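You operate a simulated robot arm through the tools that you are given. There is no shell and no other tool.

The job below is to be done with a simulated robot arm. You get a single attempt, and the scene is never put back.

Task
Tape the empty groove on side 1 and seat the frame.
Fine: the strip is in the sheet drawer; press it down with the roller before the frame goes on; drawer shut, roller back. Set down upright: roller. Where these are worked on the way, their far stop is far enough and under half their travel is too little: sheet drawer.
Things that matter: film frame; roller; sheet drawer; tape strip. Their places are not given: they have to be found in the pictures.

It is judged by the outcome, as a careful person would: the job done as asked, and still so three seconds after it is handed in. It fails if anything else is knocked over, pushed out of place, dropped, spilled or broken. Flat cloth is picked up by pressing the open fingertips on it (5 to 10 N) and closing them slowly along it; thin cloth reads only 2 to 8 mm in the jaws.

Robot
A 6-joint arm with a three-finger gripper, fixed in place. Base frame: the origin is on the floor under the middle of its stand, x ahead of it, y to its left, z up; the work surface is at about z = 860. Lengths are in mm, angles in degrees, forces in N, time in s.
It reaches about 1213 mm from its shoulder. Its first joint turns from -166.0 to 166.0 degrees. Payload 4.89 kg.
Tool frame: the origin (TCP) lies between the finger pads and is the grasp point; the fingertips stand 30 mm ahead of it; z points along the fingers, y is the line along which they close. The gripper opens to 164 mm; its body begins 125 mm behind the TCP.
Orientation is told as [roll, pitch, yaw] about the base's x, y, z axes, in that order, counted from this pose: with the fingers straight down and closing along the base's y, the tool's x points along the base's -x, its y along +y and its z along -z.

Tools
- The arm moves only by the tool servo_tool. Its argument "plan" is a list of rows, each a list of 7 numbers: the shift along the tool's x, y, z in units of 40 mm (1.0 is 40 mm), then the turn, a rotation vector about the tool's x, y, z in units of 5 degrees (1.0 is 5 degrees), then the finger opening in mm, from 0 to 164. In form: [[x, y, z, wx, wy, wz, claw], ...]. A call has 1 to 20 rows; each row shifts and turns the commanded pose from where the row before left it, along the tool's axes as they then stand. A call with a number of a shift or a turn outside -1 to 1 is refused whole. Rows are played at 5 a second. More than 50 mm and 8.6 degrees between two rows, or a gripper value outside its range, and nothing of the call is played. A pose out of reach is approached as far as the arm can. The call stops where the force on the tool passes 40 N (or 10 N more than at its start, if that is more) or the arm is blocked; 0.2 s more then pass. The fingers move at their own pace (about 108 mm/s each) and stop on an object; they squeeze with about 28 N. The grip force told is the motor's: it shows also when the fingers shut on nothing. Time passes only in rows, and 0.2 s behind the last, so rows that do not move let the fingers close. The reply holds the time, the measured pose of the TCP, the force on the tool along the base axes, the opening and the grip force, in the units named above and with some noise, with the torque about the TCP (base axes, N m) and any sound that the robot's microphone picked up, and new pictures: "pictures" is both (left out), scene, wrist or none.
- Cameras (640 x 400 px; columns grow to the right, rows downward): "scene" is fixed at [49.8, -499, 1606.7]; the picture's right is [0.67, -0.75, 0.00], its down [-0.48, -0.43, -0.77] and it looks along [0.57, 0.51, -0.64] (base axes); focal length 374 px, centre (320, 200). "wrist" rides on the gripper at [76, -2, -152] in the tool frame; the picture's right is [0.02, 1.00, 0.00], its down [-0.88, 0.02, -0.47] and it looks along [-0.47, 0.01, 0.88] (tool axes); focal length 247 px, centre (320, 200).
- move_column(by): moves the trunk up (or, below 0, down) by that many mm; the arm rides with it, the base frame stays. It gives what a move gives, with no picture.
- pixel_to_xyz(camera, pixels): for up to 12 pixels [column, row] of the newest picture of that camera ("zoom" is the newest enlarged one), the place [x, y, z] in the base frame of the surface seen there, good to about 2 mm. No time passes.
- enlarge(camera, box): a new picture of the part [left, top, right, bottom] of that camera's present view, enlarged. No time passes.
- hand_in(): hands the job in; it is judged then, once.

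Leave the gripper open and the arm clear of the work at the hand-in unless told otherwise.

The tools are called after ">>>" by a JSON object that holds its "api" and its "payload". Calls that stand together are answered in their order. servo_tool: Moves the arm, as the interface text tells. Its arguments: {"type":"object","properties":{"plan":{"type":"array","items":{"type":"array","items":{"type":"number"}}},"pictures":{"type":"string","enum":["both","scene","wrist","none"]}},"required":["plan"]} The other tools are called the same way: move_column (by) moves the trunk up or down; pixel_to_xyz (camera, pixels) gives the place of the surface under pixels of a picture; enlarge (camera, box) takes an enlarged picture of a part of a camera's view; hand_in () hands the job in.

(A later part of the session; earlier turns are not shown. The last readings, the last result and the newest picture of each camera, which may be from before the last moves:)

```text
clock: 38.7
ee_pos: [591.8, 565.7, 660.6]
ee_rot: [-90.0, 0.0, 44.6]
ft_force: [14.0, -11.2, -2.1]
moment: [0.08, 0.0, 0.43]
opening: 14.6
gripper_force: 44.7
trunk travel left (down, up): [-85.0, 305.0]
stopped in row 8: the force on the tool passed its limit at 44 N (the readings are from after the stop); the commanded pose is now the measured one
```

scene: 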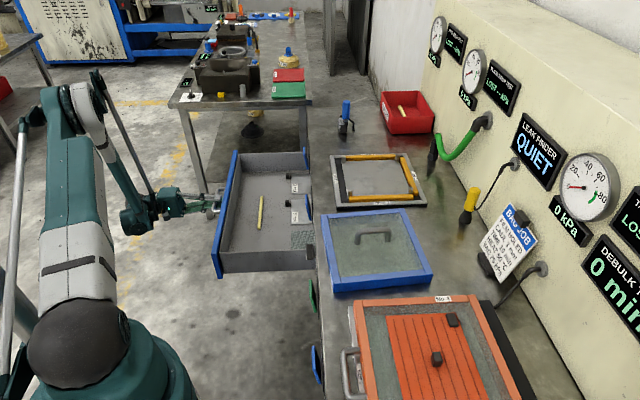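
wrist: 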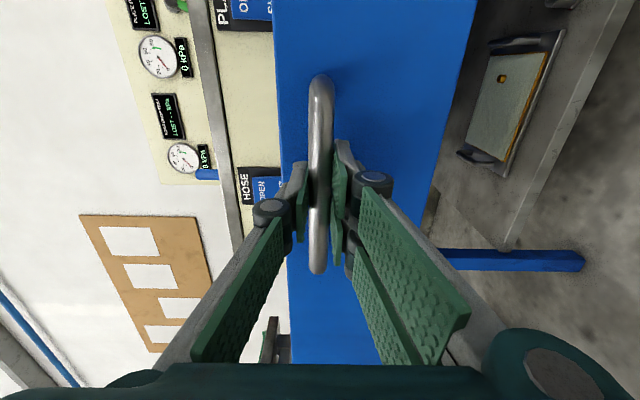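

The drawer is now ~358 mm out and resisting elastically, so it is at its stop. Releasing the handle, backing away and rising clear.

>>> {"api": "servo_tool", "payload": {"plan": [[0, 0, 0.05, 0, 0, 0, 30], [0, 0, 0, 0, 0, 0, 60], [0, 0, -0.5, 0, 0, 0, 60], [0, 0, -0.8, 0, 0, 0, 60], [0, 0, -0.8, 0, 0, 0, 60], [0, -0.9, 0, 0, 0, 0, 60], [0, -0.9, 0, 0, 0, 0, 60], [0, -0.9, 0, 0, 0, 0, 60], [0, -0.9, 0, 0, 0, 0, 60], [0, -0.9, 0, 0, 0, 0, 60], [0, -0.9, 0, 0, 0, 0, 60], [0, -0.9, 0, 0, 0, 0, 60], [0, -0.9, 0, 0, 0, 0, 60]]}}

```text
clock: 41.5
ee_pos: [539.3, 624.2, 948.8]
ee_rot: [-90.0, 0.0, 45.2]
ft_force: [0.6, 0.0, -0.4]
moment: [-0.11, -0.08, -0.2]
opening: 59.8
gripper_force: 0.1
trunk travel left (down, up): [-85.0, 305.0]
```

scene: 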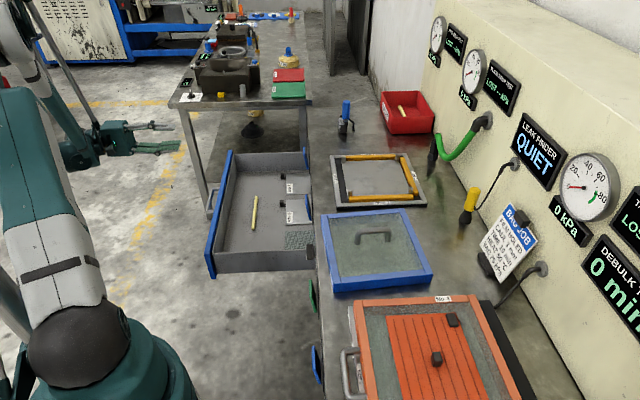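
wrist: 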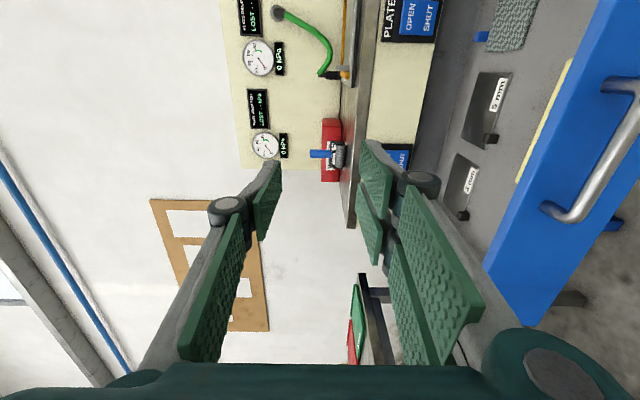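

Drawer stays open, strip at scene px (255,212). Now rotating the gripper to point straight down with fingers closing across the strip.

>>> {"api": "servo_tool", "payload": {"plan": [[0, 0, 0, -1, 0, 0, 80], [0, 0, 0, -1, 0, 0, 80], [0, 0, 0, -1, 0, 0, 80], [0, 0, 0, -1, 0, 0, 80], [0, 0, 0, -1, 0, 0, 80], [0, 0, 0, -1, 0, 0, 80], [0, 0, 0, -1, 0, 0, 80], [0, 0, 0, -1, 0, 0, 80], [0, 0, 0, -1, 0, 0, 80], [0, 0, 0, -1, 0, 0, 80], [0, 0, 0, -1, 0, 0, 80], [0, 0, 0, -1, 0, 0, 80], [0, 0, 0, -1, 0, 0, 80], [0, 0, 0, -1, 0, 0, 80], [0, 0, 0, -1, 0, 0, 80], [0, 0, 0, -1, 0, 0, 80], [0, 0, 0, -1, 0, 0, 80], [0, 0, 0, -1, 0, 0, 80]]}}

```text
clock: 45.3
ee_pos: [533.7, 625.0, 948.1]
ee_rot: [0.1, 0.0, 44.7]
ft_force: [-1.7, 0.7, -0.1]
moment: [-0.11, -0.13, 0.0]
opening: 79.8
gripper_force: 0.0
trunk travel left (down, up): [-85.0, 305.0]
```

scene: 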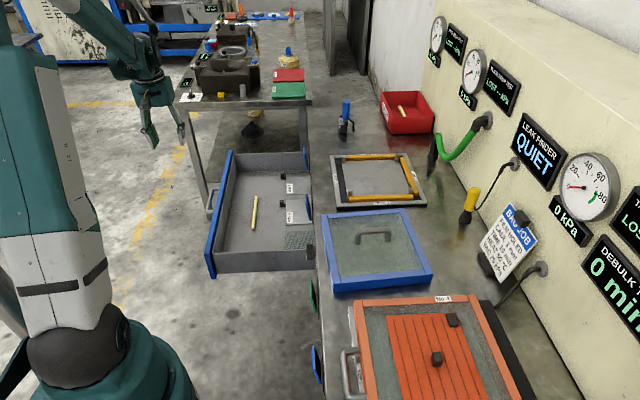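
wrist: 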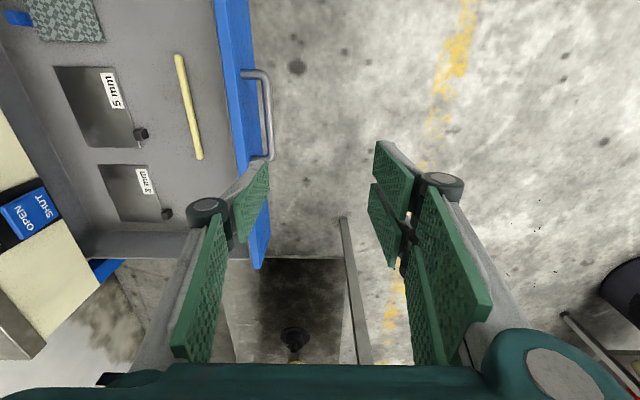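

Now the strip is visible in the wrist view at px (180–200, 57–158). Measuring it precisely.

>>> {"api": "pixel_to_xyz", "payload": {"camera": "wrist", "pixels": [[179, 58], [182, 75], [187, 100], [191, 120], [195, 140], [199, 156], [170, 105], [210, 105], [245, 90], [232, 90], [266, 90], [145, 190]]}}

>>> {"api": "enlarge", "payload": {"camera": "wrist", "box": [130, 30, 290, 190]}}

```text
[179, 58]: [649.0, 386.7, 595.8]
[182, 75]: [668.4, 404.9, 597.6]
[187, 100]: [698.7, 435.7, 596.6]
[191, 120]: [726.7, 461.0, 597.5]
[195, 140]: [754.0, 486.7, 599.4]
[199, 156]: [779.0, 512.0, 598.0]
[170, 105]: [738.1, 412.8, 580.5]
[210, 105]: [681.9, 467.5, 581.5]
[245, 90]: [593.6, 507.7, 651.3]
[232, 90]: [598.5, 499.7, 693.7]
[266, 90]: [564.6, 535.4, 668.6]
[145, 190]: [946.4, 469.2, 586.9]
```

```text
2.50 times, centred on (210, 110) of wrist
```

zoom: 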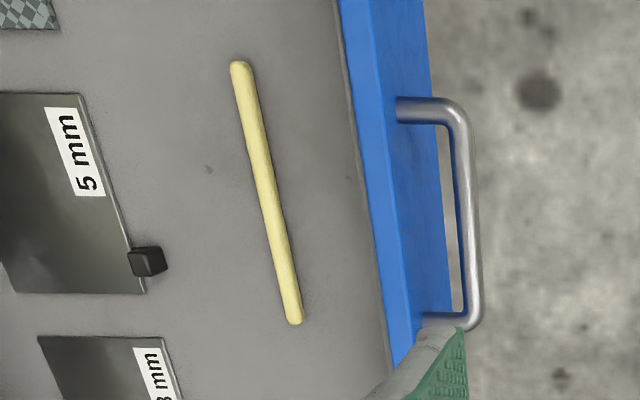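

Strip runs (649,387)→(779,512), ~180 mm long, centre ≈(714,449), top z≈598, floor ≈581. Before gripping I'll measure the groove depth on side 1 to decide grip height.

>>> {"api": "enlarge", "payload": {"camera": "scene", "box": [325, 145, 435, 215]}}

>>> {"api": "pixel_to_xyz", "payload": {"camera": "scene", "pixels": [[334, 175], [339, 175], [341, 175], [343, 175], [346, 175], [349, 175], [353, 175], [344, 195], [342, 165], [370, 199], [370, 194], [400, 156]]}}

```text
5.71 times, centred on (380, 180) of scene
```

zoom: 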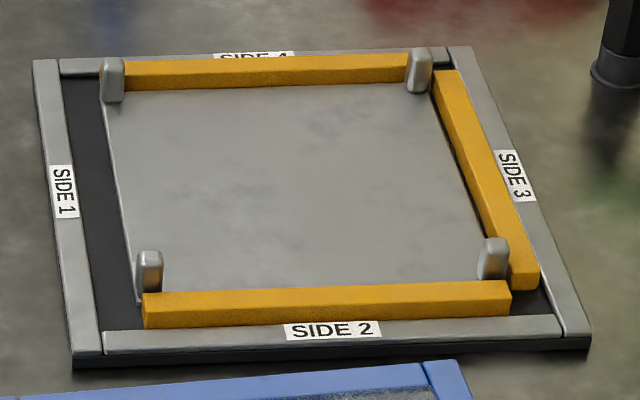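

```text
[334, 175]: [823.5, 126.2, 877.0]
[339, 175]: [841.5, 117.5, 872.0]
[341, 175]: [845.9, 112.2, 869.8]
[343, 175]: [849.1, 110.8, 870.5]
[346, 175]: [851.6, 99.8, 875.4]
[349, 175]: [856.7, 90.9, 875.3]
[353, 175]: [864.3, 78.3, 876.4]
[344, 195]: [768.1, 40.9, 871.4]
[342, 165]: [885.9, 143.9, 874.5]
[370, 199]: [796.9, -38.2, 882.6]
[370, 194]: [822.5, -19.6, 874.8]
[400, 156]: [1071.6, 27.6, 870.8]
```

Groove depth is ~5–6 mm (floor ≈870, rim ≈876), ~20 mm wide. I'll grip the strip with ~5 mm left below the tips. Moving above the strip first.

>>> {"api": "servo_tool", "payload": {"plan": [[-0.02, -0.786, 0, 0, 0, 0, 70], [-0.02, -0.786, 0, 0, 0, 0, 70], [-0.02, -0.786, 0, 0, 0, 0, 70], [-0.02, -0.786, 0, 0, 0, 0, 70], [-0.02, -0.786, 0, 0, 0, 0, 70], [-0.02, -0.786, 0, 0, 0, 0, 70], [0, -0.786, 0, 0, 0, 0, 70], [0, -0.786, 0, 0, 0, 0, 70], [0, 0, 0.9, 0, 0, 0, 70], [0, 0, 0.9, 0, 0, 0, 70], [0, 0, 0.9, 0, 0, 0, 70], [0, 0, 0.9, 0, 0, 0, 70], [0, 0, 0.9, 0, 0, 0, 70], [0, 0, 0.9, 0, 0, 0, 70]]}}

```text
clock: 48.3
ee_pos: [715.0, 450.2, 732.2]
ee_rot: [0.0, 0.0, 44.6]
ft_force: [-0.8, 0.3, 1.0]
moment: [0.09, -0.14, -0.01]
opening: 70.0
gripper_force: 0.1
trunk travel left (down, up): [-85.0, 305.0]
```

scene: 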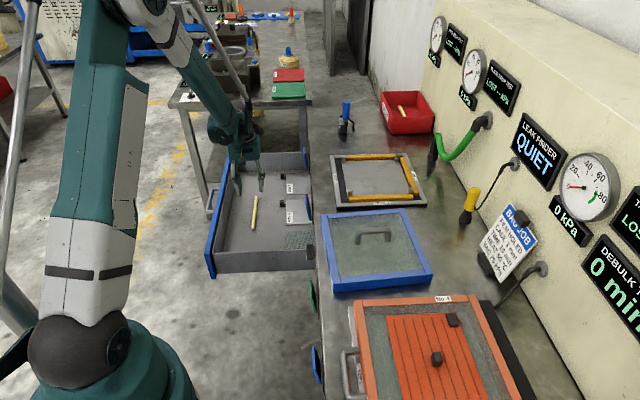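
wrist: 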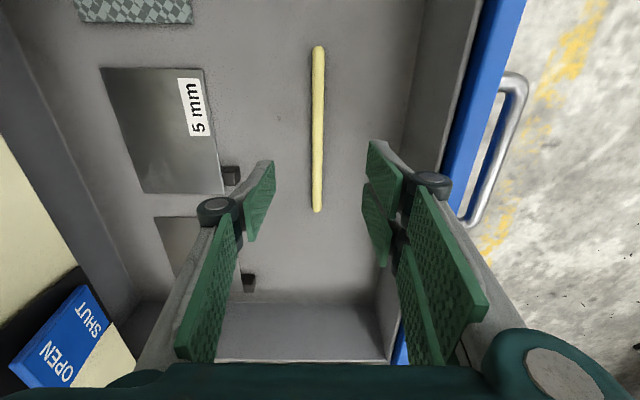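

Strip is well centred between the fingers (col ≈317, rows 46–212). Verifying position from close up.

>>> {"api": "pixel_to_xyz", "payload": {"camera": "wrist", "pixels": [[318, 50], [318, 90], [318, 130], [317, 170], [317, 208], [311, 130], [324, 130], [300, 130], [340, 130], [313, 170], [322, 170]]}}

>>> {"api": "enlarge", "payload": {"camera": "wrist", "box": [230, 30, 400, 230]}}

```text
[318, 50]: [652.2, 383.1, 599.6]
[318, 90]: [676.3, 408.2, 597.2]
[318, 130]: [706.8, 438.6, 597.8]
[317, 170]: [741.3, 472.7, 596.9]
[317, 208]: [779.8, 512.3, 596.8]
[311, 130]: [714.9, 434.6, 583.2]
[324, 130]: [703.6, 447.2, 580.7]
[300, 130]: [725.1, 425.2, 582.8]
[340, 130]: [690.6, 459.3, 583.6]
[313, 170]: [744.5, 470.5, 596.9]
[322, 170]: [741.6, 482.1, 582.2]
```

```text
2.00 times, centred on (315, 130) of wrist
```

zoom: 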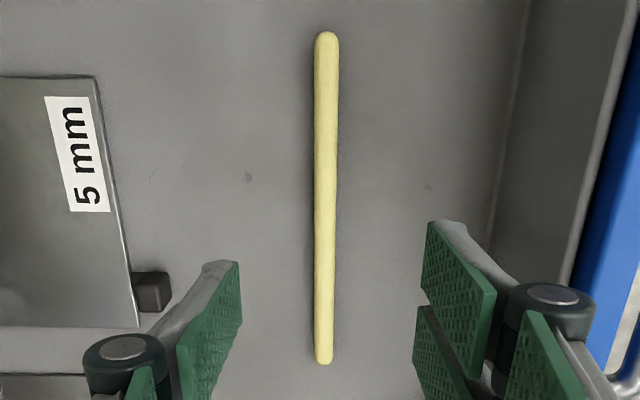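

Centre line is 2.5 mm toward the bench from the TCP; correcting, descending to TCP z≈617, then closing slowly.

>>> {"api": "servo_tool", "payload": {"plan": [[0.04, -0.06, 0.8, 0, 0, 0, 60], [0, 0, 0.8, 0, 0, 0, 60], [0, 0, 0.7, 0, 0, 0, 60], [0, 0, 0.35, 0, 0, 0, 60], [0, 0, 0.22, 0, 0, 0, 60], [0, 0, 0, 0, 0, 0, 60]]}}

```text
clock: 49.7
ee_pos: [716.7, 448.0, 617.4]
ee_rot: [-0.1, 0.0, 44.6]
ft_force: [0.3, 1.0, 0.6]
moment: [0.01, 0.03, 0.02]
opening: 60.0
gripper_force: 0.0
trunk travel left (down, up): [-85.0, 305.0]
```

scene: 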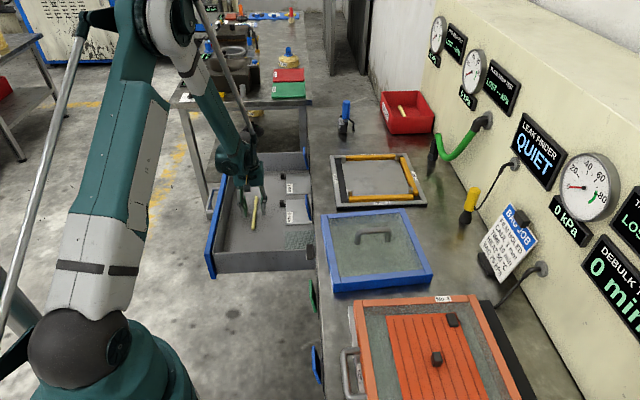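
wrist: 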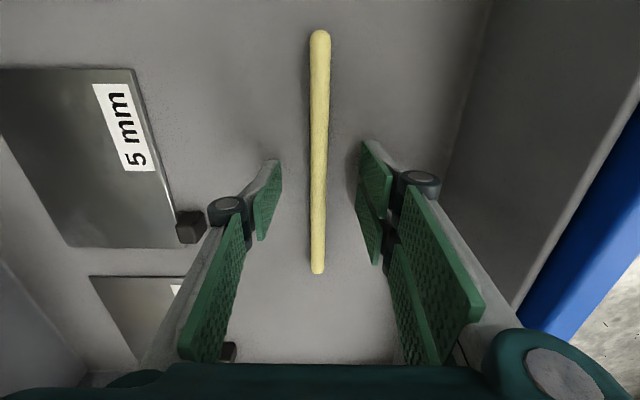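

Strip is symmetric about the TCP (±95 mm). Closing the fingers gently.

>>> {"api": "servo_tool", "payload": {"plan": [[0, 0, 0, 0, 0, 0, 40], [0, 0, 0, 0, 0, 0, 30], [0, 0, 0, 0, 0, 0, 22], [0, 0, 0, 0, 0, 0, 16], [0, 0, 0, 0, 0, 0, 12], [0, 0, 0, 0, 0, 0, 9], [0, 0, 0, 0, 0, 0, 9]], "pictures": "wrist"}}

```text
clock: 51.3
ee_pos: [716.4, 450.2, 617.6]
ee_rot: [0.0, 0.0, 44.6]
ft_force: [-0.1, 0.4, 0.3]
moment: [-0.01, -0.02, -0.03]
opening: 15.2
gripper_force: 27.9
trunk travel left (down, up): [-85.0, 305.0]
```

wrist: 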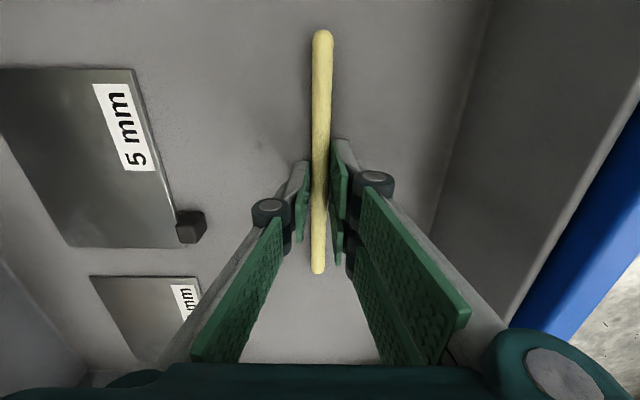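

Gripped: 15.2 mm opening, 28 N. Lifting straight up out of the drawer.

>>> {"api": "servo_tool", "payload": {"plan": [[0, 0, -0.3, 0, 0, 0, 9], [0, 0, -0.6, 0, 0, 0, 9], [0, 0, -0.9, 0, 0, 0, 9], [0, 0, -0.9, 0, 0, 0, 9], [0, 0, -0.9, 0, 0, 0, 9], [0, 0, -0.9, 0, 0, 0, 9], [0, 0, -0.9, 0, 0, 0, 9], [0, 0, -0.9, 0, 0, 0, 9], [0, 0, -0.9, 0, 0, 0, 9], [0, 0, -0.9, 0, 0, 0, 9]]}}

```text
clock: 53.5
ee_pos: [715.4, 448.4, 939.9]
ee_rot: [0.0, 0.0, 44.6]
ft_force: [0.3, 0.6, 0.0]
moment: [-0.06, 0.11, 0.01]
opening: 15.2
gripper_force: 28.2
trunk travel left (down, up): [-85.0, 305.0]
```

scene: 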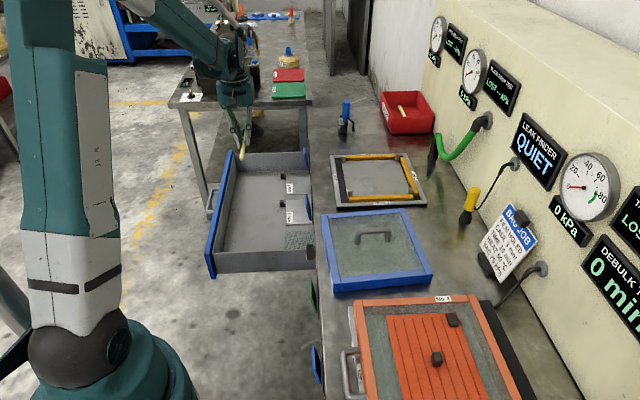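
wrist: 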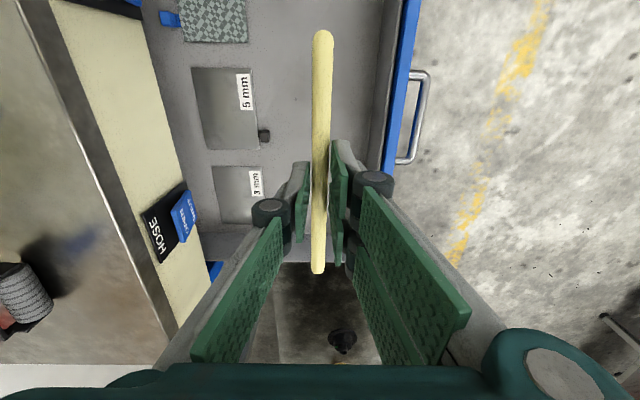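

Strip is held firmly. I'll raise the trunk back (+90 mm), which lifts everything to z≈1030, then move over the side 1 groove.

>>> {"api": "move_column", "payload": {"by": 90}}

>>> {"api": "servo_tool", "payload": {"plan": [[0.42, -0.83, 0, 0, 0, 0, 9], [0.42, -0.83, 0, 0, 0, 0, 9], [0.42, -0.83, 0, 0, 0, 0, 9], [0.42, -0.83, 0, 0, 0, 0, 9], [0.42, -0.83, 0, 0, 0, 0, 9], [0.42, -0.83, 0, 0, 0, 0, 9], [0.42, -0.83, 0, 0, 0, 0, 9], [0.42, -0.83, 0, 0, 0, 0, 9], [0.42, -0.83, 0, 0, 0, 0, 9], [0.42, -0.83, 0, 0, 0, 0, 9]]}}

```text
clock: 54.7
ee_pos: [715.0, 447.0, 1029.4]
ee_rot: [0.1, 0.0, 44.6]
ft_force: [-1.0, 0.3, 0.6]
moment: [0.03, 0.0, 0.0]
opening: 15.6
gripper_force: 28.4
trunk travel left (down, up): [-175.0, 215.0]
```

```text
clock: 56.9
ee_pos: [827.7, 94.6, 1030.6]
ee_rot: [0.0, 0.0, 44.5]
ft_force: [-0.1, 1.6, -0.3]
moment: [-0.19, -0.09, 0.02]
opening: 15.1
gripper_force: 27.7
trunk travel left (down, up): [-175.0, 215.0]
```

scene: 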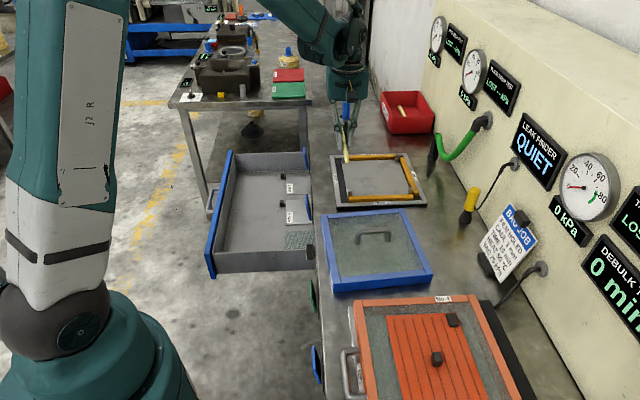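
wrist: 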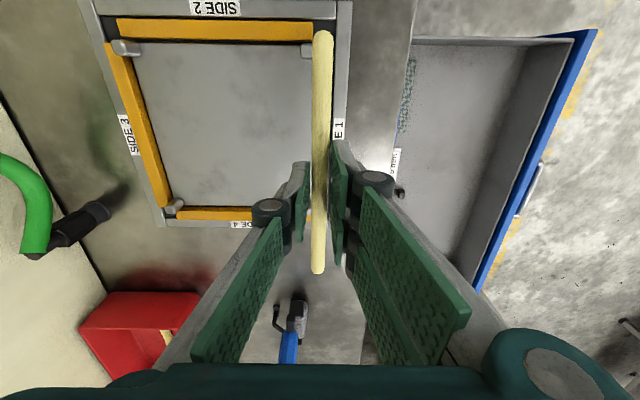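

The strip hovers over the side 1 groove. Zooming to measure the groove, pins and neighbouring strips.

>>> {"api": "enlarge", "payload": {"camera": "wrist", "box": [80, 0, 400, 240]}}

>>> {"api": "pixel_to_xyz", "payload": {"camera": "wrist", "pixels": [[335, 27], [341, 60], [336, 80], [334, 100], [310, 100], [306, 80], [340, 10], [347, 10], [312, 20], [120, 20], [115, 35], [165, 200]]}}

>>> {"api": "pixel_to_xyz", "payload": {"camera": "wrist", "pixels": [[110, 45], [135, 60], [160, 195], [172, 210], [180, 213], [245, 214], [125, 28], [305, 30], [313, 28], [307, 50], [128, 48], [174, 205]]}}

```text
1.67 times, centred on (240, 120) of wrist
```

zoom: 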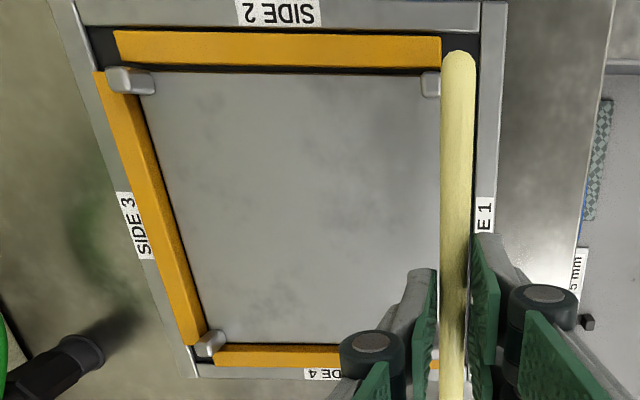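

```text
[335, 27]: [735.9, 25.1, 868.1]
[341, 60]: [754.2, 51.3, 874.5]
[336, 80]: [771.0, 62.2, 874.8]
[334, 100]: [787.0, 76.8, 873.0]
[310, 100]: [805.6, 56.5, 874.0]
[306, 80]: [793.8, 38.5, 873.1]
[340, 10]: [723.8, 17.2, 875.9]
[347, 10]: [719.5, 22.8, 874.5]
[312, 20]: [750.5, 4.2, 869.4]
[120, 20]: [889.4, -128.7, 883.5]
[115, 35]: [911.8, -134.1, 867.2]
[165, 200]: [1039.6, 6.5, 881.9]
```

```text
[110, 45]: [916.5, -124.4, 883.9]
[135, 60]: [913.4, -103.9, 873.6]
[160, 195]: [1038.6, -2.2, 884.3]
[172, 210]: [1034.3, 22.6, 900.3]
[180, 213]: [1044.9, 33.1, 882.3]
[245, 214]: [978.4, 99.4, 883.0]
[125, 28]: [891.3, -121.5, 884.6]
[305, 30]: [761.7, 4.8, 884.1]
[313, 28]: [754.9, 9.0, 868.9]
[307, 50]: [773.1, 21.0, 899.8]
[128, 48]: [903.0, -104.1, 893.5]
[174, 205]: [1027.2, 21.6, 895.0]
```

Groove floor z≈868, rims ≈875, laid strips' tops ≈884, pins' tops ≈900. Measuring the groove's edges more finely from the scene camera.

>>> {"api": "enlarge", "payload": {"camera": "scene", "box": [322, 150, 372, 212]}}

```text
6.45 times, centred on (347, 181) of scene
```

zoom: 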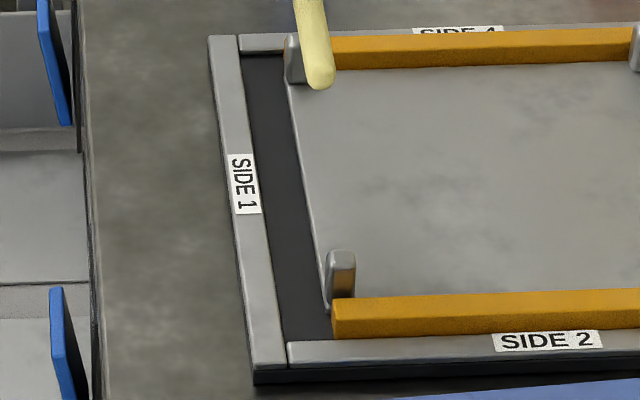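

>>> {"api": "pixel_to_xyz", "payload": {"camera": "zoom", "pixels": [[255, 180], [263, 180], [270, 180], [285, 180], [298, 180], [303, 180], [309, 180], [315, 180], [258, 62], [300, 330], [335, 318], [340, 262]]}}

>>> {"api": "pixel_to_xyz", "payload": {"camera": "zoom", "pixels": [[275, 250], [282, 250], [295, 250], [310, 250], [314, 250], [318, 250], [323, 250], [248, 50], [262, 50], [290, 342], [318, 342], [296, 45]]}}

```text
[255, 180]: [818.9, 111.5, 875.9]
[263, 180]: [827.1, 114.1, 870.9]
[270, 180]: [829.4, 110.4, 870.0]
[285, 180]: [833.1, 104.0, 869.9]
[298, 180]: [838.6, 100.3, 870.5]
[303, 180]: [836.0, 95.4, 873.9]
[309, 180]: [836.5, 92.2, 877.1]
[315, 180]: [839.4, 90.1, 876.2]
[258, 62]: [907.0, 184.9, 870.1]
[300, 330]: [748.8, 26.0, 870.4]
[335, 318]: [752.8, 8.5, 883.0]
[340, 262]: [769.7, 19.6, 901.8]
```

```text
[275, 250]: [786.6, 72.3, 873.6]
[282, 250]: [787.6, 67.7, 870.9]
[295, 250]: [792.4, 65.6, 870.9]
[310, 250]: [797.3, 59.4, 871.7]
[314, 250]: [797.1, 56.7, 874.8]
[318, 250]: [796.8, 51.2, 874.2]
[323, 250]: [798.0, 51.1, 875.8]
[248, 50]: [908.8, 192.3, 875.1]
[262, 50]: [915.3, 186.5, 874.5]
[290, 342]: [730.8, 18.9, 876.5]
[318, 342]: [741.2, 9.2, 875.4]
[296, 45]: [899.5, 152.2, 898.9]
```

Groove 1: n from ≈-504 to -523 (centre ≈-513.5), centred at u≈652; other strips are ~190 mm long centred on their sides. Checking where the strip sits in my fingers.

>>> {"api": "pixel_to_xyz", "payload": {"camera": "wrist", "pixels": [[322, 40], [322, 80], [321, 120], [320, 150], [318, 250], [317, 265], [315, 80], [330, 80], [313, 50], [332, 50], [312, 250], [324, 250]]}}

```text
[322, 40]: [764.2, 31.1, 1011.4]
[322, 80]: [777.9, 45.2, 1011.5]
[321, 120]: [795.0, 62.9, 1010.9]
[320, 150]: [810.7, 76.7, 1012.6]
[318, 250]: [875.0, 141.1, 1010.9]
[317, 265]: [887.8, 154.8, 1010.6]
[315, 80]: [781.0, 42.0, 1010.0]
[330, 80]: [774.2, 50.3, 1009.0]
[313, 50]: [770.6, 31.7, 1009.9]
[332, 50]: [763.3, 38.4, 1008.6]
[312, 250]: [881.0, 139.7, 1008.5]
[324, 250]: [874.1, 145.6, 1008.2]
```

Strip in hand: along u exactly, centred at u≈652, n≈-518.6, top z≈1011. I need +4.6 mm outward. Shifting and descending 95 mm to check alignment just above the groove.

>>> {"api": "servo_tool", "payload": {"plan": [[0, 0.115, 0.5, 0, 0, 0, 9], [0, 0, 0.7, 0, 0, 0, 9], [0, 0, 0.6, 0, 0, 0, 9], [0, 0, 0.4, 0, 0, 0, 9], [0, 0, 0.2, 0, 0, 0, 9]]}}

>>> {"api": "enlarge", "payload": {"camera": "scene", "box": [312, 140, 382, 212]}}

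>>> {"api": "enlarge", "payload": {"camera": "wrist", "box": [220, 0, 420, 130]}}

```text
clock: 58.1
ee_pos: [824.7, 97.3, 934.7]
ee_rot: [0.1, 0.1, 44.7]
ft_force: [0.4, -1.0, -0.2]
moment: [0.0, 0.01, 0.03]
opening: 15.5
gripper_force: 28.0
trunk travel left (down, up): [-175.0, 215.0]
```

scene: 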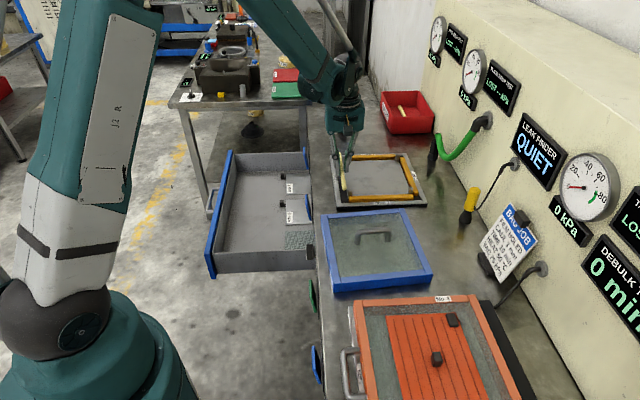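
wrist: 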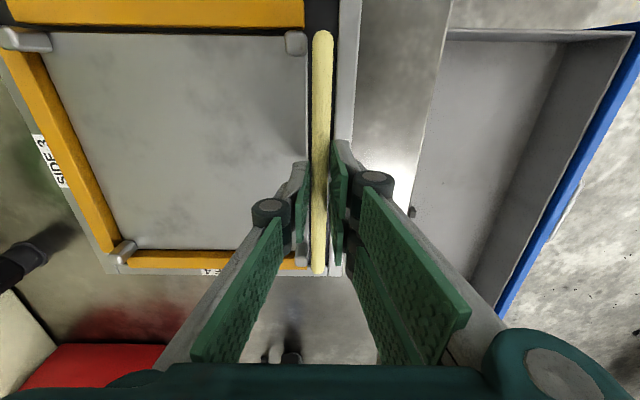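

```text
5.56 times, centred on (347, 176) of scene
```

zoom: 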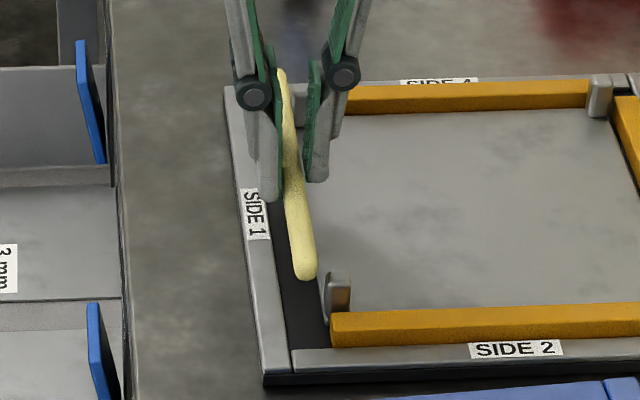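

```text
3.08 times, centred on (320, 65) of wrist
```

zoom: 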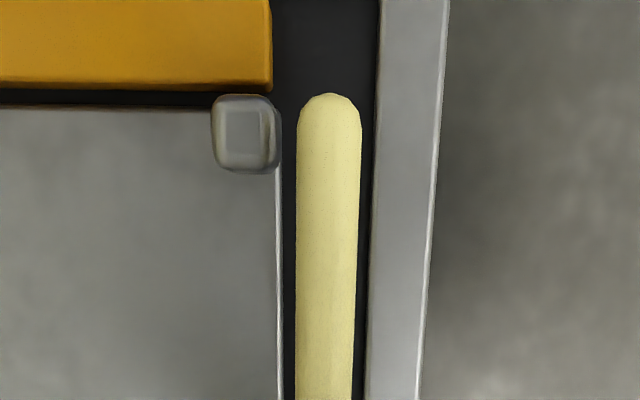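

Alignment is excellent: in the wrist zoom the strip is centred between the groove edges (280–370). Lowering the last ~29 mm gently.

>>> {"api": "servo_tool", "payload": {"plan": [[0, 0, 0.25, 0, 0, 0, 9], [0, 0, 0.25, 0, 0, 0, 9], [0, 0, 0.1, 0, 0, 0, 9], [0, 0, 0.06, 0, 0, 0, 9], [0, 0, 0.04, 0, 0, 0, 9], [0, 0, 0, 0, 0, 0, 9]]}}

>>> {"api": "enlarge", "payload": {"camera": "wrist", "box": [220, 0, 420, 130]}}

>>> {"api": "enlarge", "payload": {"camera": "scene", "box": [312, 140, 382, 212]}}

```text
clock: 59.5
ee_pos: [824.6, 96.9, 906.3]
ee_rot: [0.0, 0.0, 44.6]
ft_force: [-0.5, 1.2, -0.4]
moment: [-0.01, -0.01, 0.03]
opening: 15.2
gripper_force: 28.5
trunk travel left (down, up): [-175.0, 215.0]
```

scene: 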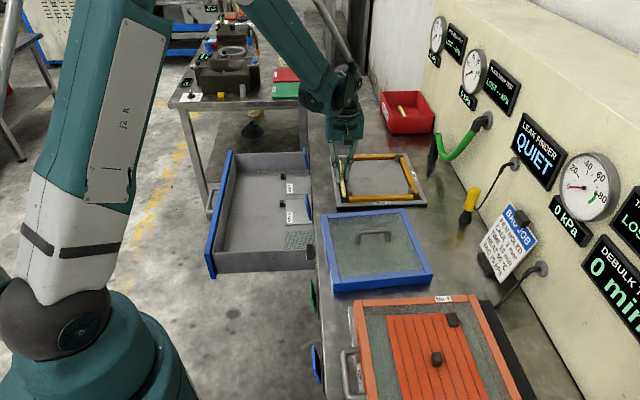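
wrist: 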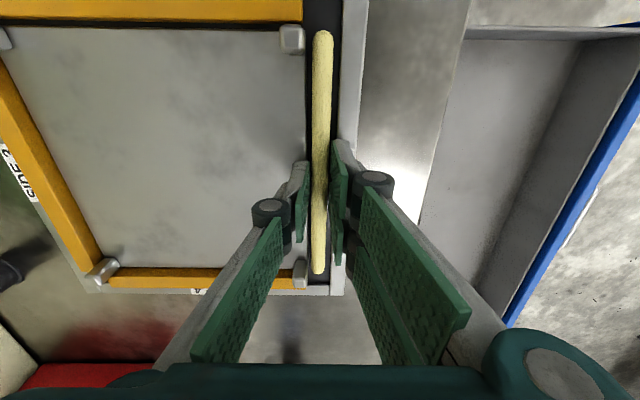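

```text
3.08 times, centred on (320, 65) of wrist
```

zoom: 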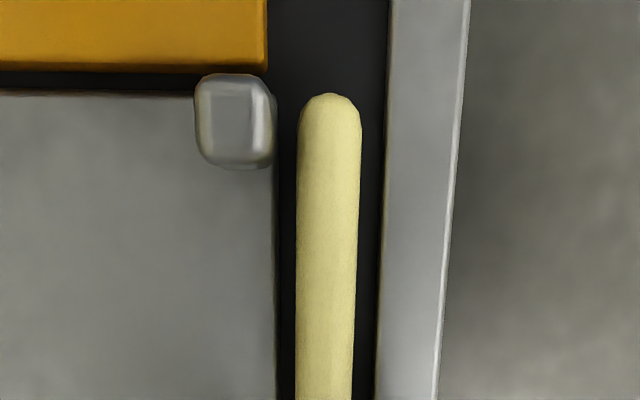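

```text
5.56 times, centred on (347, 176) of scene
```

zoom: 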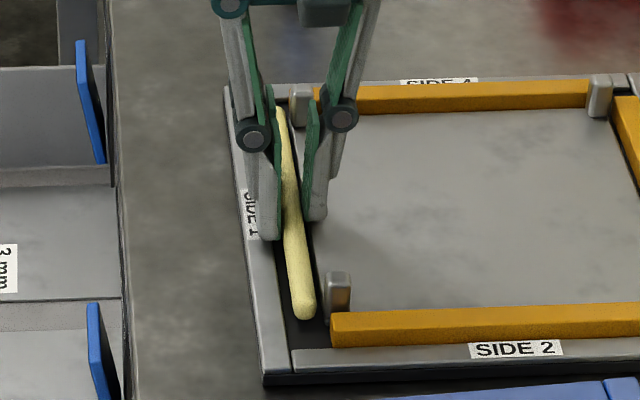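

Strip is centred in the groove (zoom 277–380, strip centre 328) and just ~1–2 mm above its floor. Lowering 1.2 mm more and releasing slowly, then rising.

>>> {"api": "servo_tool", "payload": {"plan": [[0, 0, 0.03, 0, 0, 0, 9], [0, 0, 0, 0, 0, 0, 14], [0, 0, 0, 0, 0, 0, 18], [0, 0, 0, 0, 0, 0, 24], [0, 0, 0, 0, 0, 0, 32], [0, 0, -0.2, 0, 0, 0, 40], [0, 0, -0.5, 0, 0, 0, 40], [0, 0, -0.8, 0, 0, 0, 40], [0, 0, -0.8, 0, 0, 0, 40]]}}

>>> {"api": "enlarge", "payload": {"camera": "wrist", "box": [180, 0, 420, 260]}}

>>> {"api": "enlarge", "payload": {"camera": "scene", "box": [312, 140, 382, 212]}}

```text
clock: 61.5
ee_pos: [824.8, 97.7, 994.2]
ee_rot: [0.0, 0.0, 44.6]
ft_force: [0.9, 1.0, -1.3]
moment: [-0.04, 0.15, 0.02]
opening: 39.9
gripper_force: 0.1
trunk travel left (down, up): [-175.0, 215.0]
```

scene: 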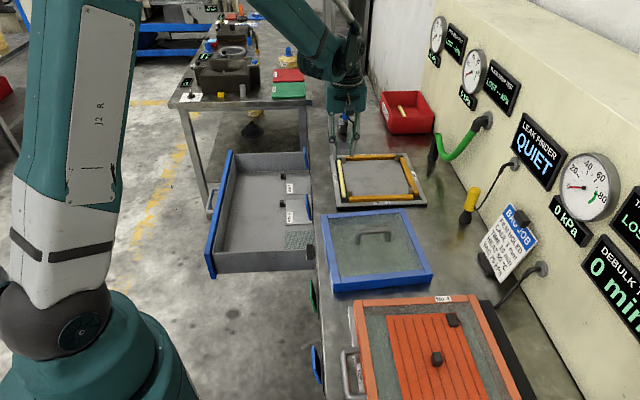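
wrist: 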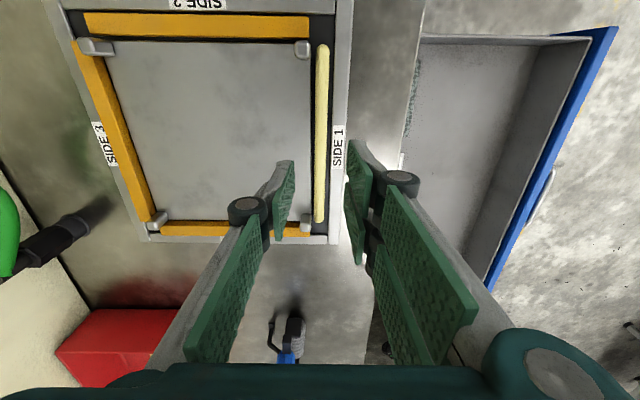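

```text
1.54 times, centred on (300, 130) of wrist
```

zoom: 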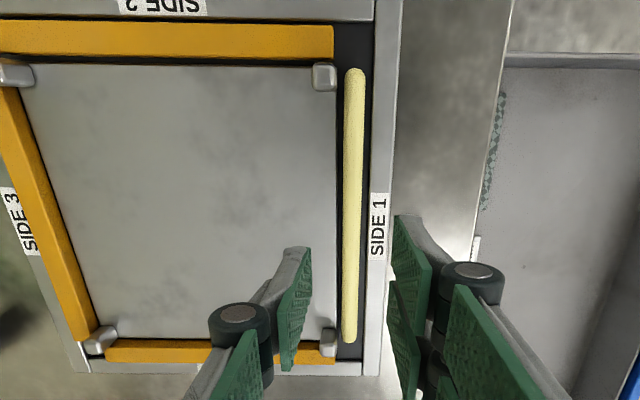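

```text
5.56 times, centred on (347, 176) of scene
```

zoom: 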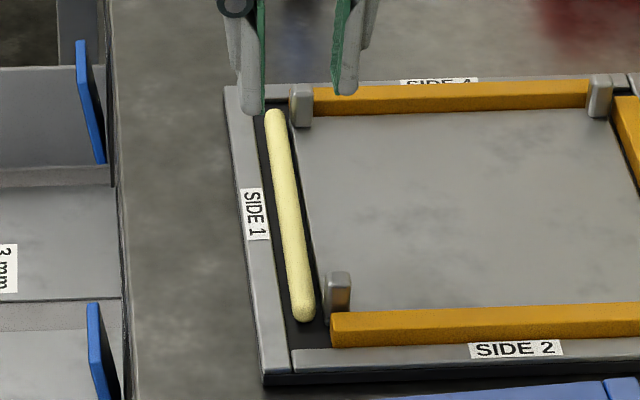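

The strip lies straight in the groove. Confirming its place and reading the roller and frame handle geometry from here.

>>> {"api": "pixel_to_xyz", "payload": {"camera": "wrist", "pixels": [[323, 48], [322, 100], [321, 160], [320, 218], [285, 355], [295, 325], [272, 345], [295, 340]]}}

>>> {"api": "enlarge", "payload": {"camera": "scene", "box": [325, 90, 375, 145]}}

>>> {"api": "enlarge", "payload": {"camera": "wrist", "box": [240, 290, 340, 370]}}

```text
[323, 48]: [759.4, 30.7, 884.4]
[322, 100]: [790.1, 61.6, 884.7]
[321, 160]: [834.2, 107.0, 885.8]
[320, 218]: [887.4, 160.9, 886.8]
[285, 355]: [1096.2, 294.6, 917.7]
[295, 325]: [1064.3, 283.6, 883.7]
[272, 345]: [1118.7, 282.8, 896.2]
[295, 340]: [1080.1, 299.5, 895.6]
```

```text
7.27 times, centred on (350, 118) of scene
```

zoom: 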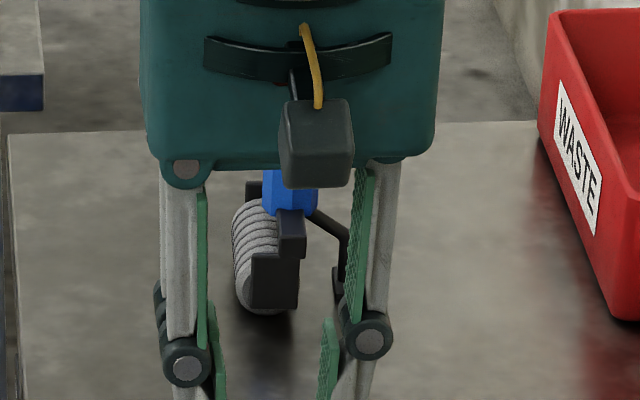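

```text
5.00 times, centred on (290, 330) of wrist
```

zoom: 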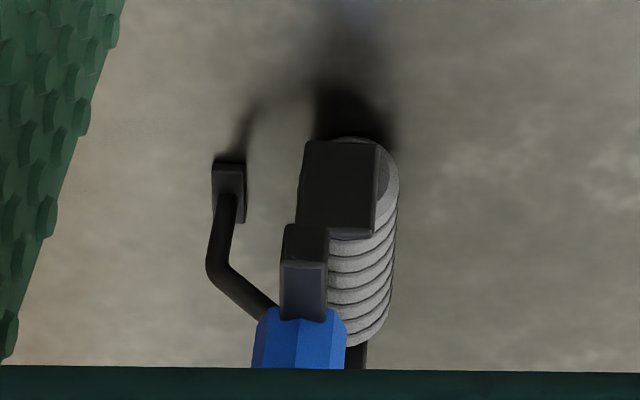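

The strip sits at n≈-514, u 557–744, correctly centred. Now the roller: it stands at about (1090,295), handle up, cylinder axis along the bench. I'll move up and over for a clear look.

>>> {"api": "servo_tool", "payload": {"plan": [[0, 0, -0.8, 0, 0, 0, 80], [-0.86, -0.19, -0.62, 0, 0, 0, 100], [-0.86, -0.19, -0.62, 0, 0, 0, 100], [-0.86, -0.19, -0.62, 0, 0, 0, 100], [-0.86, -0.19, -0.62, 0, 0, 0, 100], [-0.86, -0.19, -0.62, 0, 0, 0, 100], [-0.86, -0.19, 0, 0, 0, 0, 100]]}}

```text
clock: 63.1
ee_pos: [1003.1, 210.2, 1155.3]
ee_rot: [0.0, 0.1, 44.6]
ft_force: [-1.4, -0.5, 0.7]
moment: [0.14, -0.23, -0.01]
opening: 99.7
gripper_force: 0.0
trunk travel left (down, up): [-175.0, 215.0]
```

scene: 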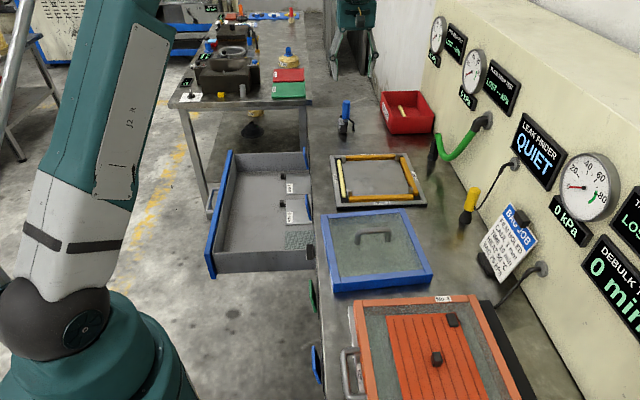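
wrist: 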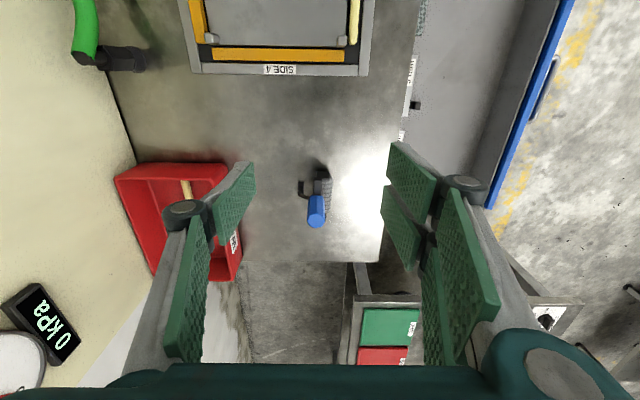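

>>> {"api": "enlarge", "payload": {"camera": "wrist", "box": [270, 150, 370, 240]}}

>>> {"api": "pixel_to_xyz", "payload": {"camera": "wrist", "pixels": [[316, 220], [310, 215], [322, 215], [316, 200], [312, 200], [320, 200], [304, 188], [328, 185], [328, 195], [322, 175], [316, 224], [316, 208]]}}

>>> {"api": "enlarge", "payload": {"camera": "scene", "box": [325, 90, 375, 145]}}

```text
4.44 times, centred on (320, 195) of wrist
```

zoom: 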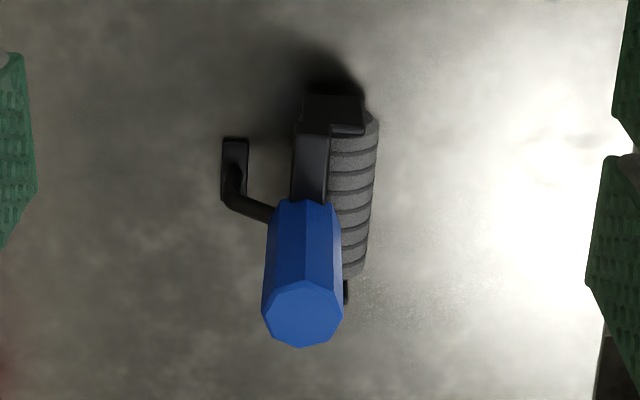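

```text
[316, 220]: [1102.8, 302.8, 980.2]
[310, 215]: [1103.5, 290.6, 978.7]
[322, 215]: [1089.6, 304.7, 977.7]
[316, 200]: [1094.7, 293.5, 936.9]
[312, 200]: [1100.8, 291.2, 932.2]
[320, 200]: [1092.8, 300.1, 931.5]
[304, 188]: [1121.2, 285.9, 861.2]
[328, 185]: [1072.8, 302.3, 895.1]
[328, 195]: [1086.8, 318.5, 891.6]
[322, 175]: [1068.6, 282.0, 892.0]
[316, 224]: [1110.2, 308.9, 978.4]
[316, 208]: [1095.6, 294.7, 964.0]
```

```text
7.27 times, centred on (350, 118) of scene
```

zoom: 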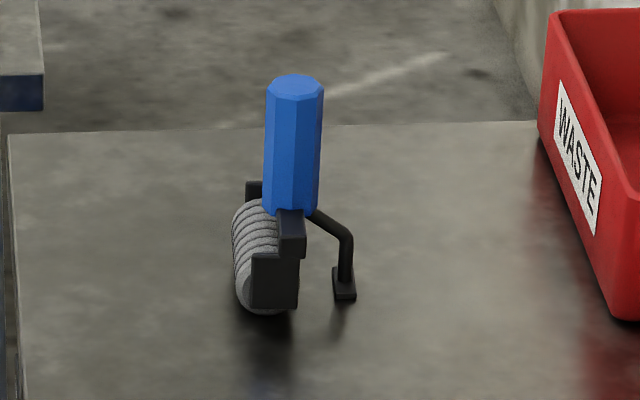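

Handle: vertical octagon, top centre ≈(1103,303,980), diameter ≈26 mm. Reading cylinder ends, foot, crossbar and the waste bin's nearest edge.

>>> {"api": "pixel_to_xyz", "payload": {"camera": "zoom", "pixels": [[250, 215], [250, 250], [275, 300], [293, 300], [345, 295], [342, 270], [290, 215], [300, 245], [295, 90], [295, 150], [270, 290], [290, 200]]}}

>>> {"api": "pixel_to_xyz", "payload": {"camera": "wrist", "pixels": [[325, 172], [330, 177], [327, 190], [330, 200], [326, 210], [327, 216], [318, 172], [305, 180], [304, 193], [228, 168], [240, 262], [238, 285]]}}

```text
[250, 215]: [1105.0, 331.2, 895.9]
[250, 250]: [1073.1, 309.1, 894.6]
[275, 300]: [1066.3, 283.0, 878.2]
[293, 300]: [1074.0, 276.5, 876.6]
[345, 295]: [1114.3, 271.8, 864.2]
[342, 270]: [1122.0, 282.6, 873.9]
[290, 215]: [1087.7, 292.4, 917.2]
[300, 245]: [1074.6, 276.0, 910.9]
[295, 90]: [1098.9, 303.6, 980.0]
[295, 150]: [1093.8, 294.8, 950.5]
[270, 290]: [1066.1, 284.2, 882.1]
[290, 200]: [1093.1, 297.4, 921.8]
```

```text
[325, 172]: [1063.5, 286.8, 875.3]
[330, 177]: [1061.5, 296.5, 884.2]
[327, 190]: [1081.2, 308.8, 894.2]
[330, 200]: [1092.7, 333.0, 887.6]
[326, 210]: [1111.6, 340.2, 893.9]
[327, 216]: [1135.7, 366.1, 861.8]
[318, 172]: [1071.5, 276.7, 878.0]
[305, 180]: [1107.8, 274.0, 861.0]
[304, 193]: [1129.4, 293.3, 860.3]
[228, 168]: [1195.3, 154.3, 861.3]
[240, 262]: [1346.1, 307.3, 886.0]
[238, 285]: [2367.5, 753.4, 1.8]
```

Roller geometry: handle axis at u≈993, n≈-564; cylinder (R≈18, ~66 mm long) axis along the bench, 11 mm outward of the handle; foot 30 mm inward. Bin is 170 mm away. Moving directly above the handle.

>>> {"api": "servo_tool", "payload": {"plan": [[-0.845, -0.02, 0, 0, 0, 0, 80], [-0.845, -0.02, 0, 0, 0, 0, 80], [-0.845, -0.02, 0.3, 0, 0, 0, 80], [-0.845, -0.02, 0.6, 0, 0, 0, 80], [0, 0, 0.9, 0, 0, 0, 80], [0, 0, 0.9, 0, 0, 0, 80]]}}

```text
clock: 64.5
ee_pos: [1102.2, 302.6, 1045.0]
ee_rot: [-0.1, 0.0, 44.6]
ft_force: [-1.2, 0.5, 0.0]
moment: [-0.01, -0.07, 0.02]
opening: 80.1
gripper_force: 0.1
trunk travel left (down, up): [-175.0, 215.0]
```

scene: 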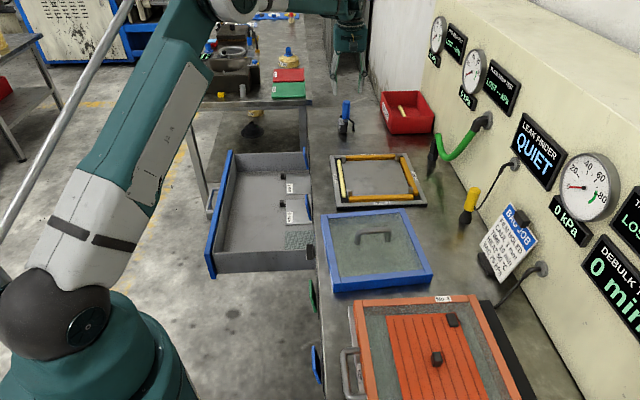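
wrist: 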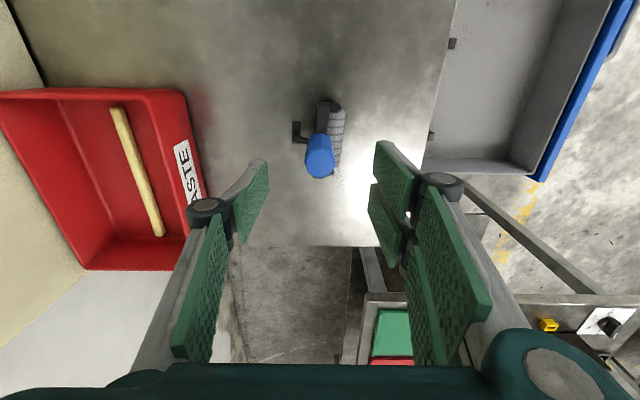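

The handle top sits exactly under the grasp point (px (320,163), as predicted). Descending to z≈958 and closing on the handle.

>>> {"api": "servo_tool", "payload": {"plan": [[0, 0, 0.7, 0, 0, 0, 70], [0, 0, 0.7, 0, 0, 0, 70], [0, 0, 0.5, 0, 0, 0, 70], [0, 0, 0.28, 0, 0, 0, 70], [0, 0, 0, 0, 0, 0, 50], [0, 0, 0, 0, 0, 0, 38], [0, 0, 0, 0, 0, 0, 30], [0, 0, 0, 0, 0, 0, 24], [0, 0, 0, 0, 0, 0, 18], [0, 0, 0, 0, 0, 0, 18]]}}

>>> {"api": "enlarge", "payload": {"camera": "scene", "box": [320, 80, 380, 150]}}

```text
clock: 66.7
ee_pos: [1102.7, 303.4, 957.0]
ee_rot: [0.0, 0.0, 44.6]
ft_force: [0.2, 0.2, 0.1]
moment: [0.0, 0.01, 0.01]
opening: 28.0
gripper_force: 28.0
trunk travel left (down, up): [-175.0, 215.0]
```

scene: 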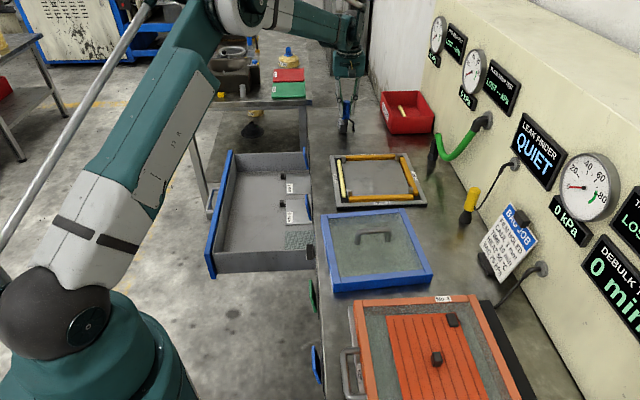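
wrist: 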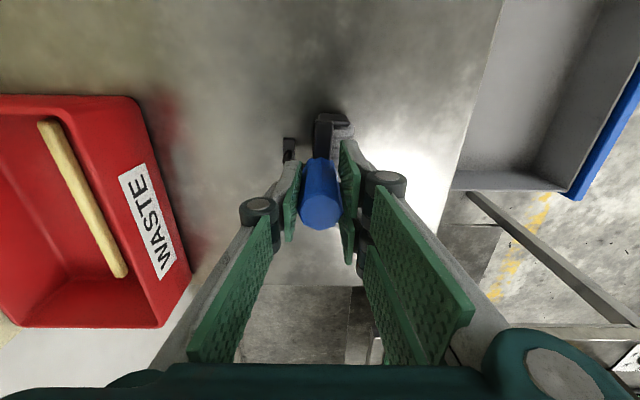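

```text
5.71 times, centred on (350, 115) of scene
```

zoom: 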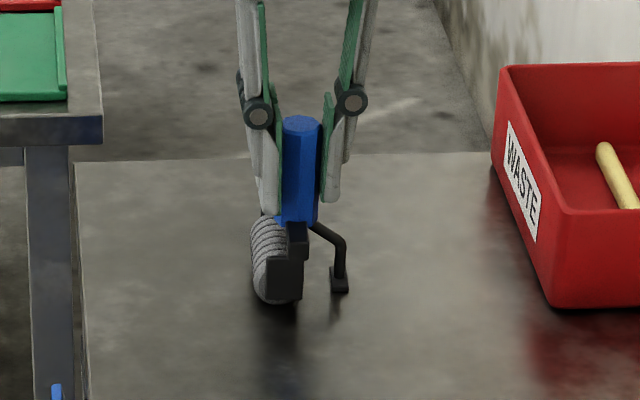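

Roller gripped (28 mm opening; home TCP pose (1102.7,303.4,957.0), yaw 44.6). Lifting 104 mm and beginning to turn it 90° so its axis lies across the strip.

>>> {"api": "servo_tool", "payload": {"plan": [[0, 0, -0.4, 0, 0, 0, 18], [0, 0, -0.7, 0, 0, 0, 18], [0, 0, -0.75, 0, 0, 0, 18], [0, 0, -0.75, 0, 0, 0, 18], [0, 0, 0, 0, 0, 1, 18], [0, 0, 0, 0, 0, 1, 18], [0, 0, 0, 0, 0, 1, 18], [0, 0, 0, 0, 0, 1, 18], [0, 0, 0, 0, 0, 1, 18], [0, 0, 0, 0, 0, 1, 18], [0, 0, 0, 0, 0, 1, 18], [0, 0, 0, 0, 0, 1, 18], [0, 0, 0, 0, 0, 1, 18], [0, 0, 0, 0, 0, 1, 18], [0, 0, 0, 0, 0, 1, 18], [0, 0, 0, 0, 0, 1, 18], [0, 0, 0, 0, 0, 1, 18], [0, 0, 0, 0, 0, 1, 18], [0, 0, 0, 0, 0, 1, 18], [0, 0, 0, 0, 0, 1, 18]]}}

```text
clock: 70.9
ee_pos: [1101.8, 301.7, 1061.4]
ee_rot: [0.0, -0.1, -35.5]
ft_force: [-0.3, -0.7, -2.6]
moment: [-0.01, -0.02, 0.02]
opening: 28.3
gripper_force: 27.8
trunk travel left (down, up): [-175.0, 215.0]
```

scene: 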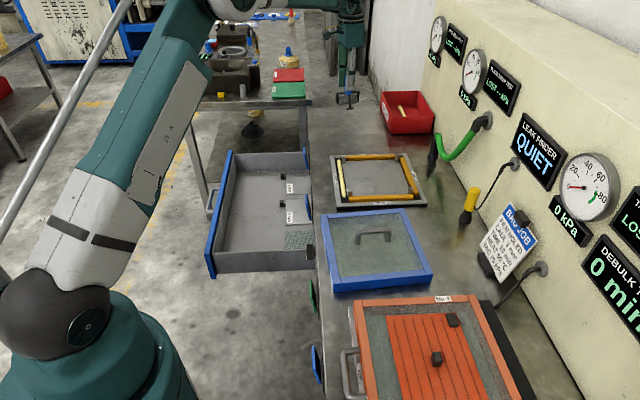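
wrist: 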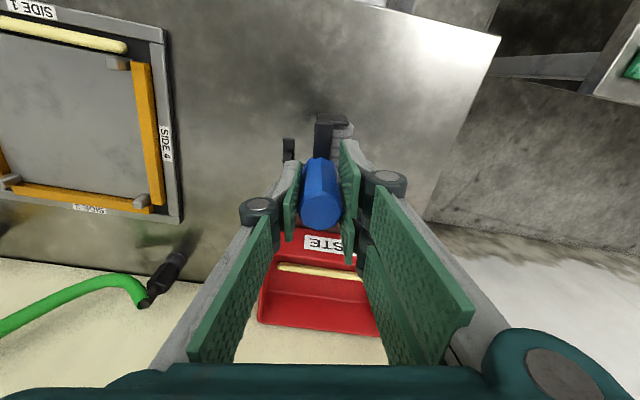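

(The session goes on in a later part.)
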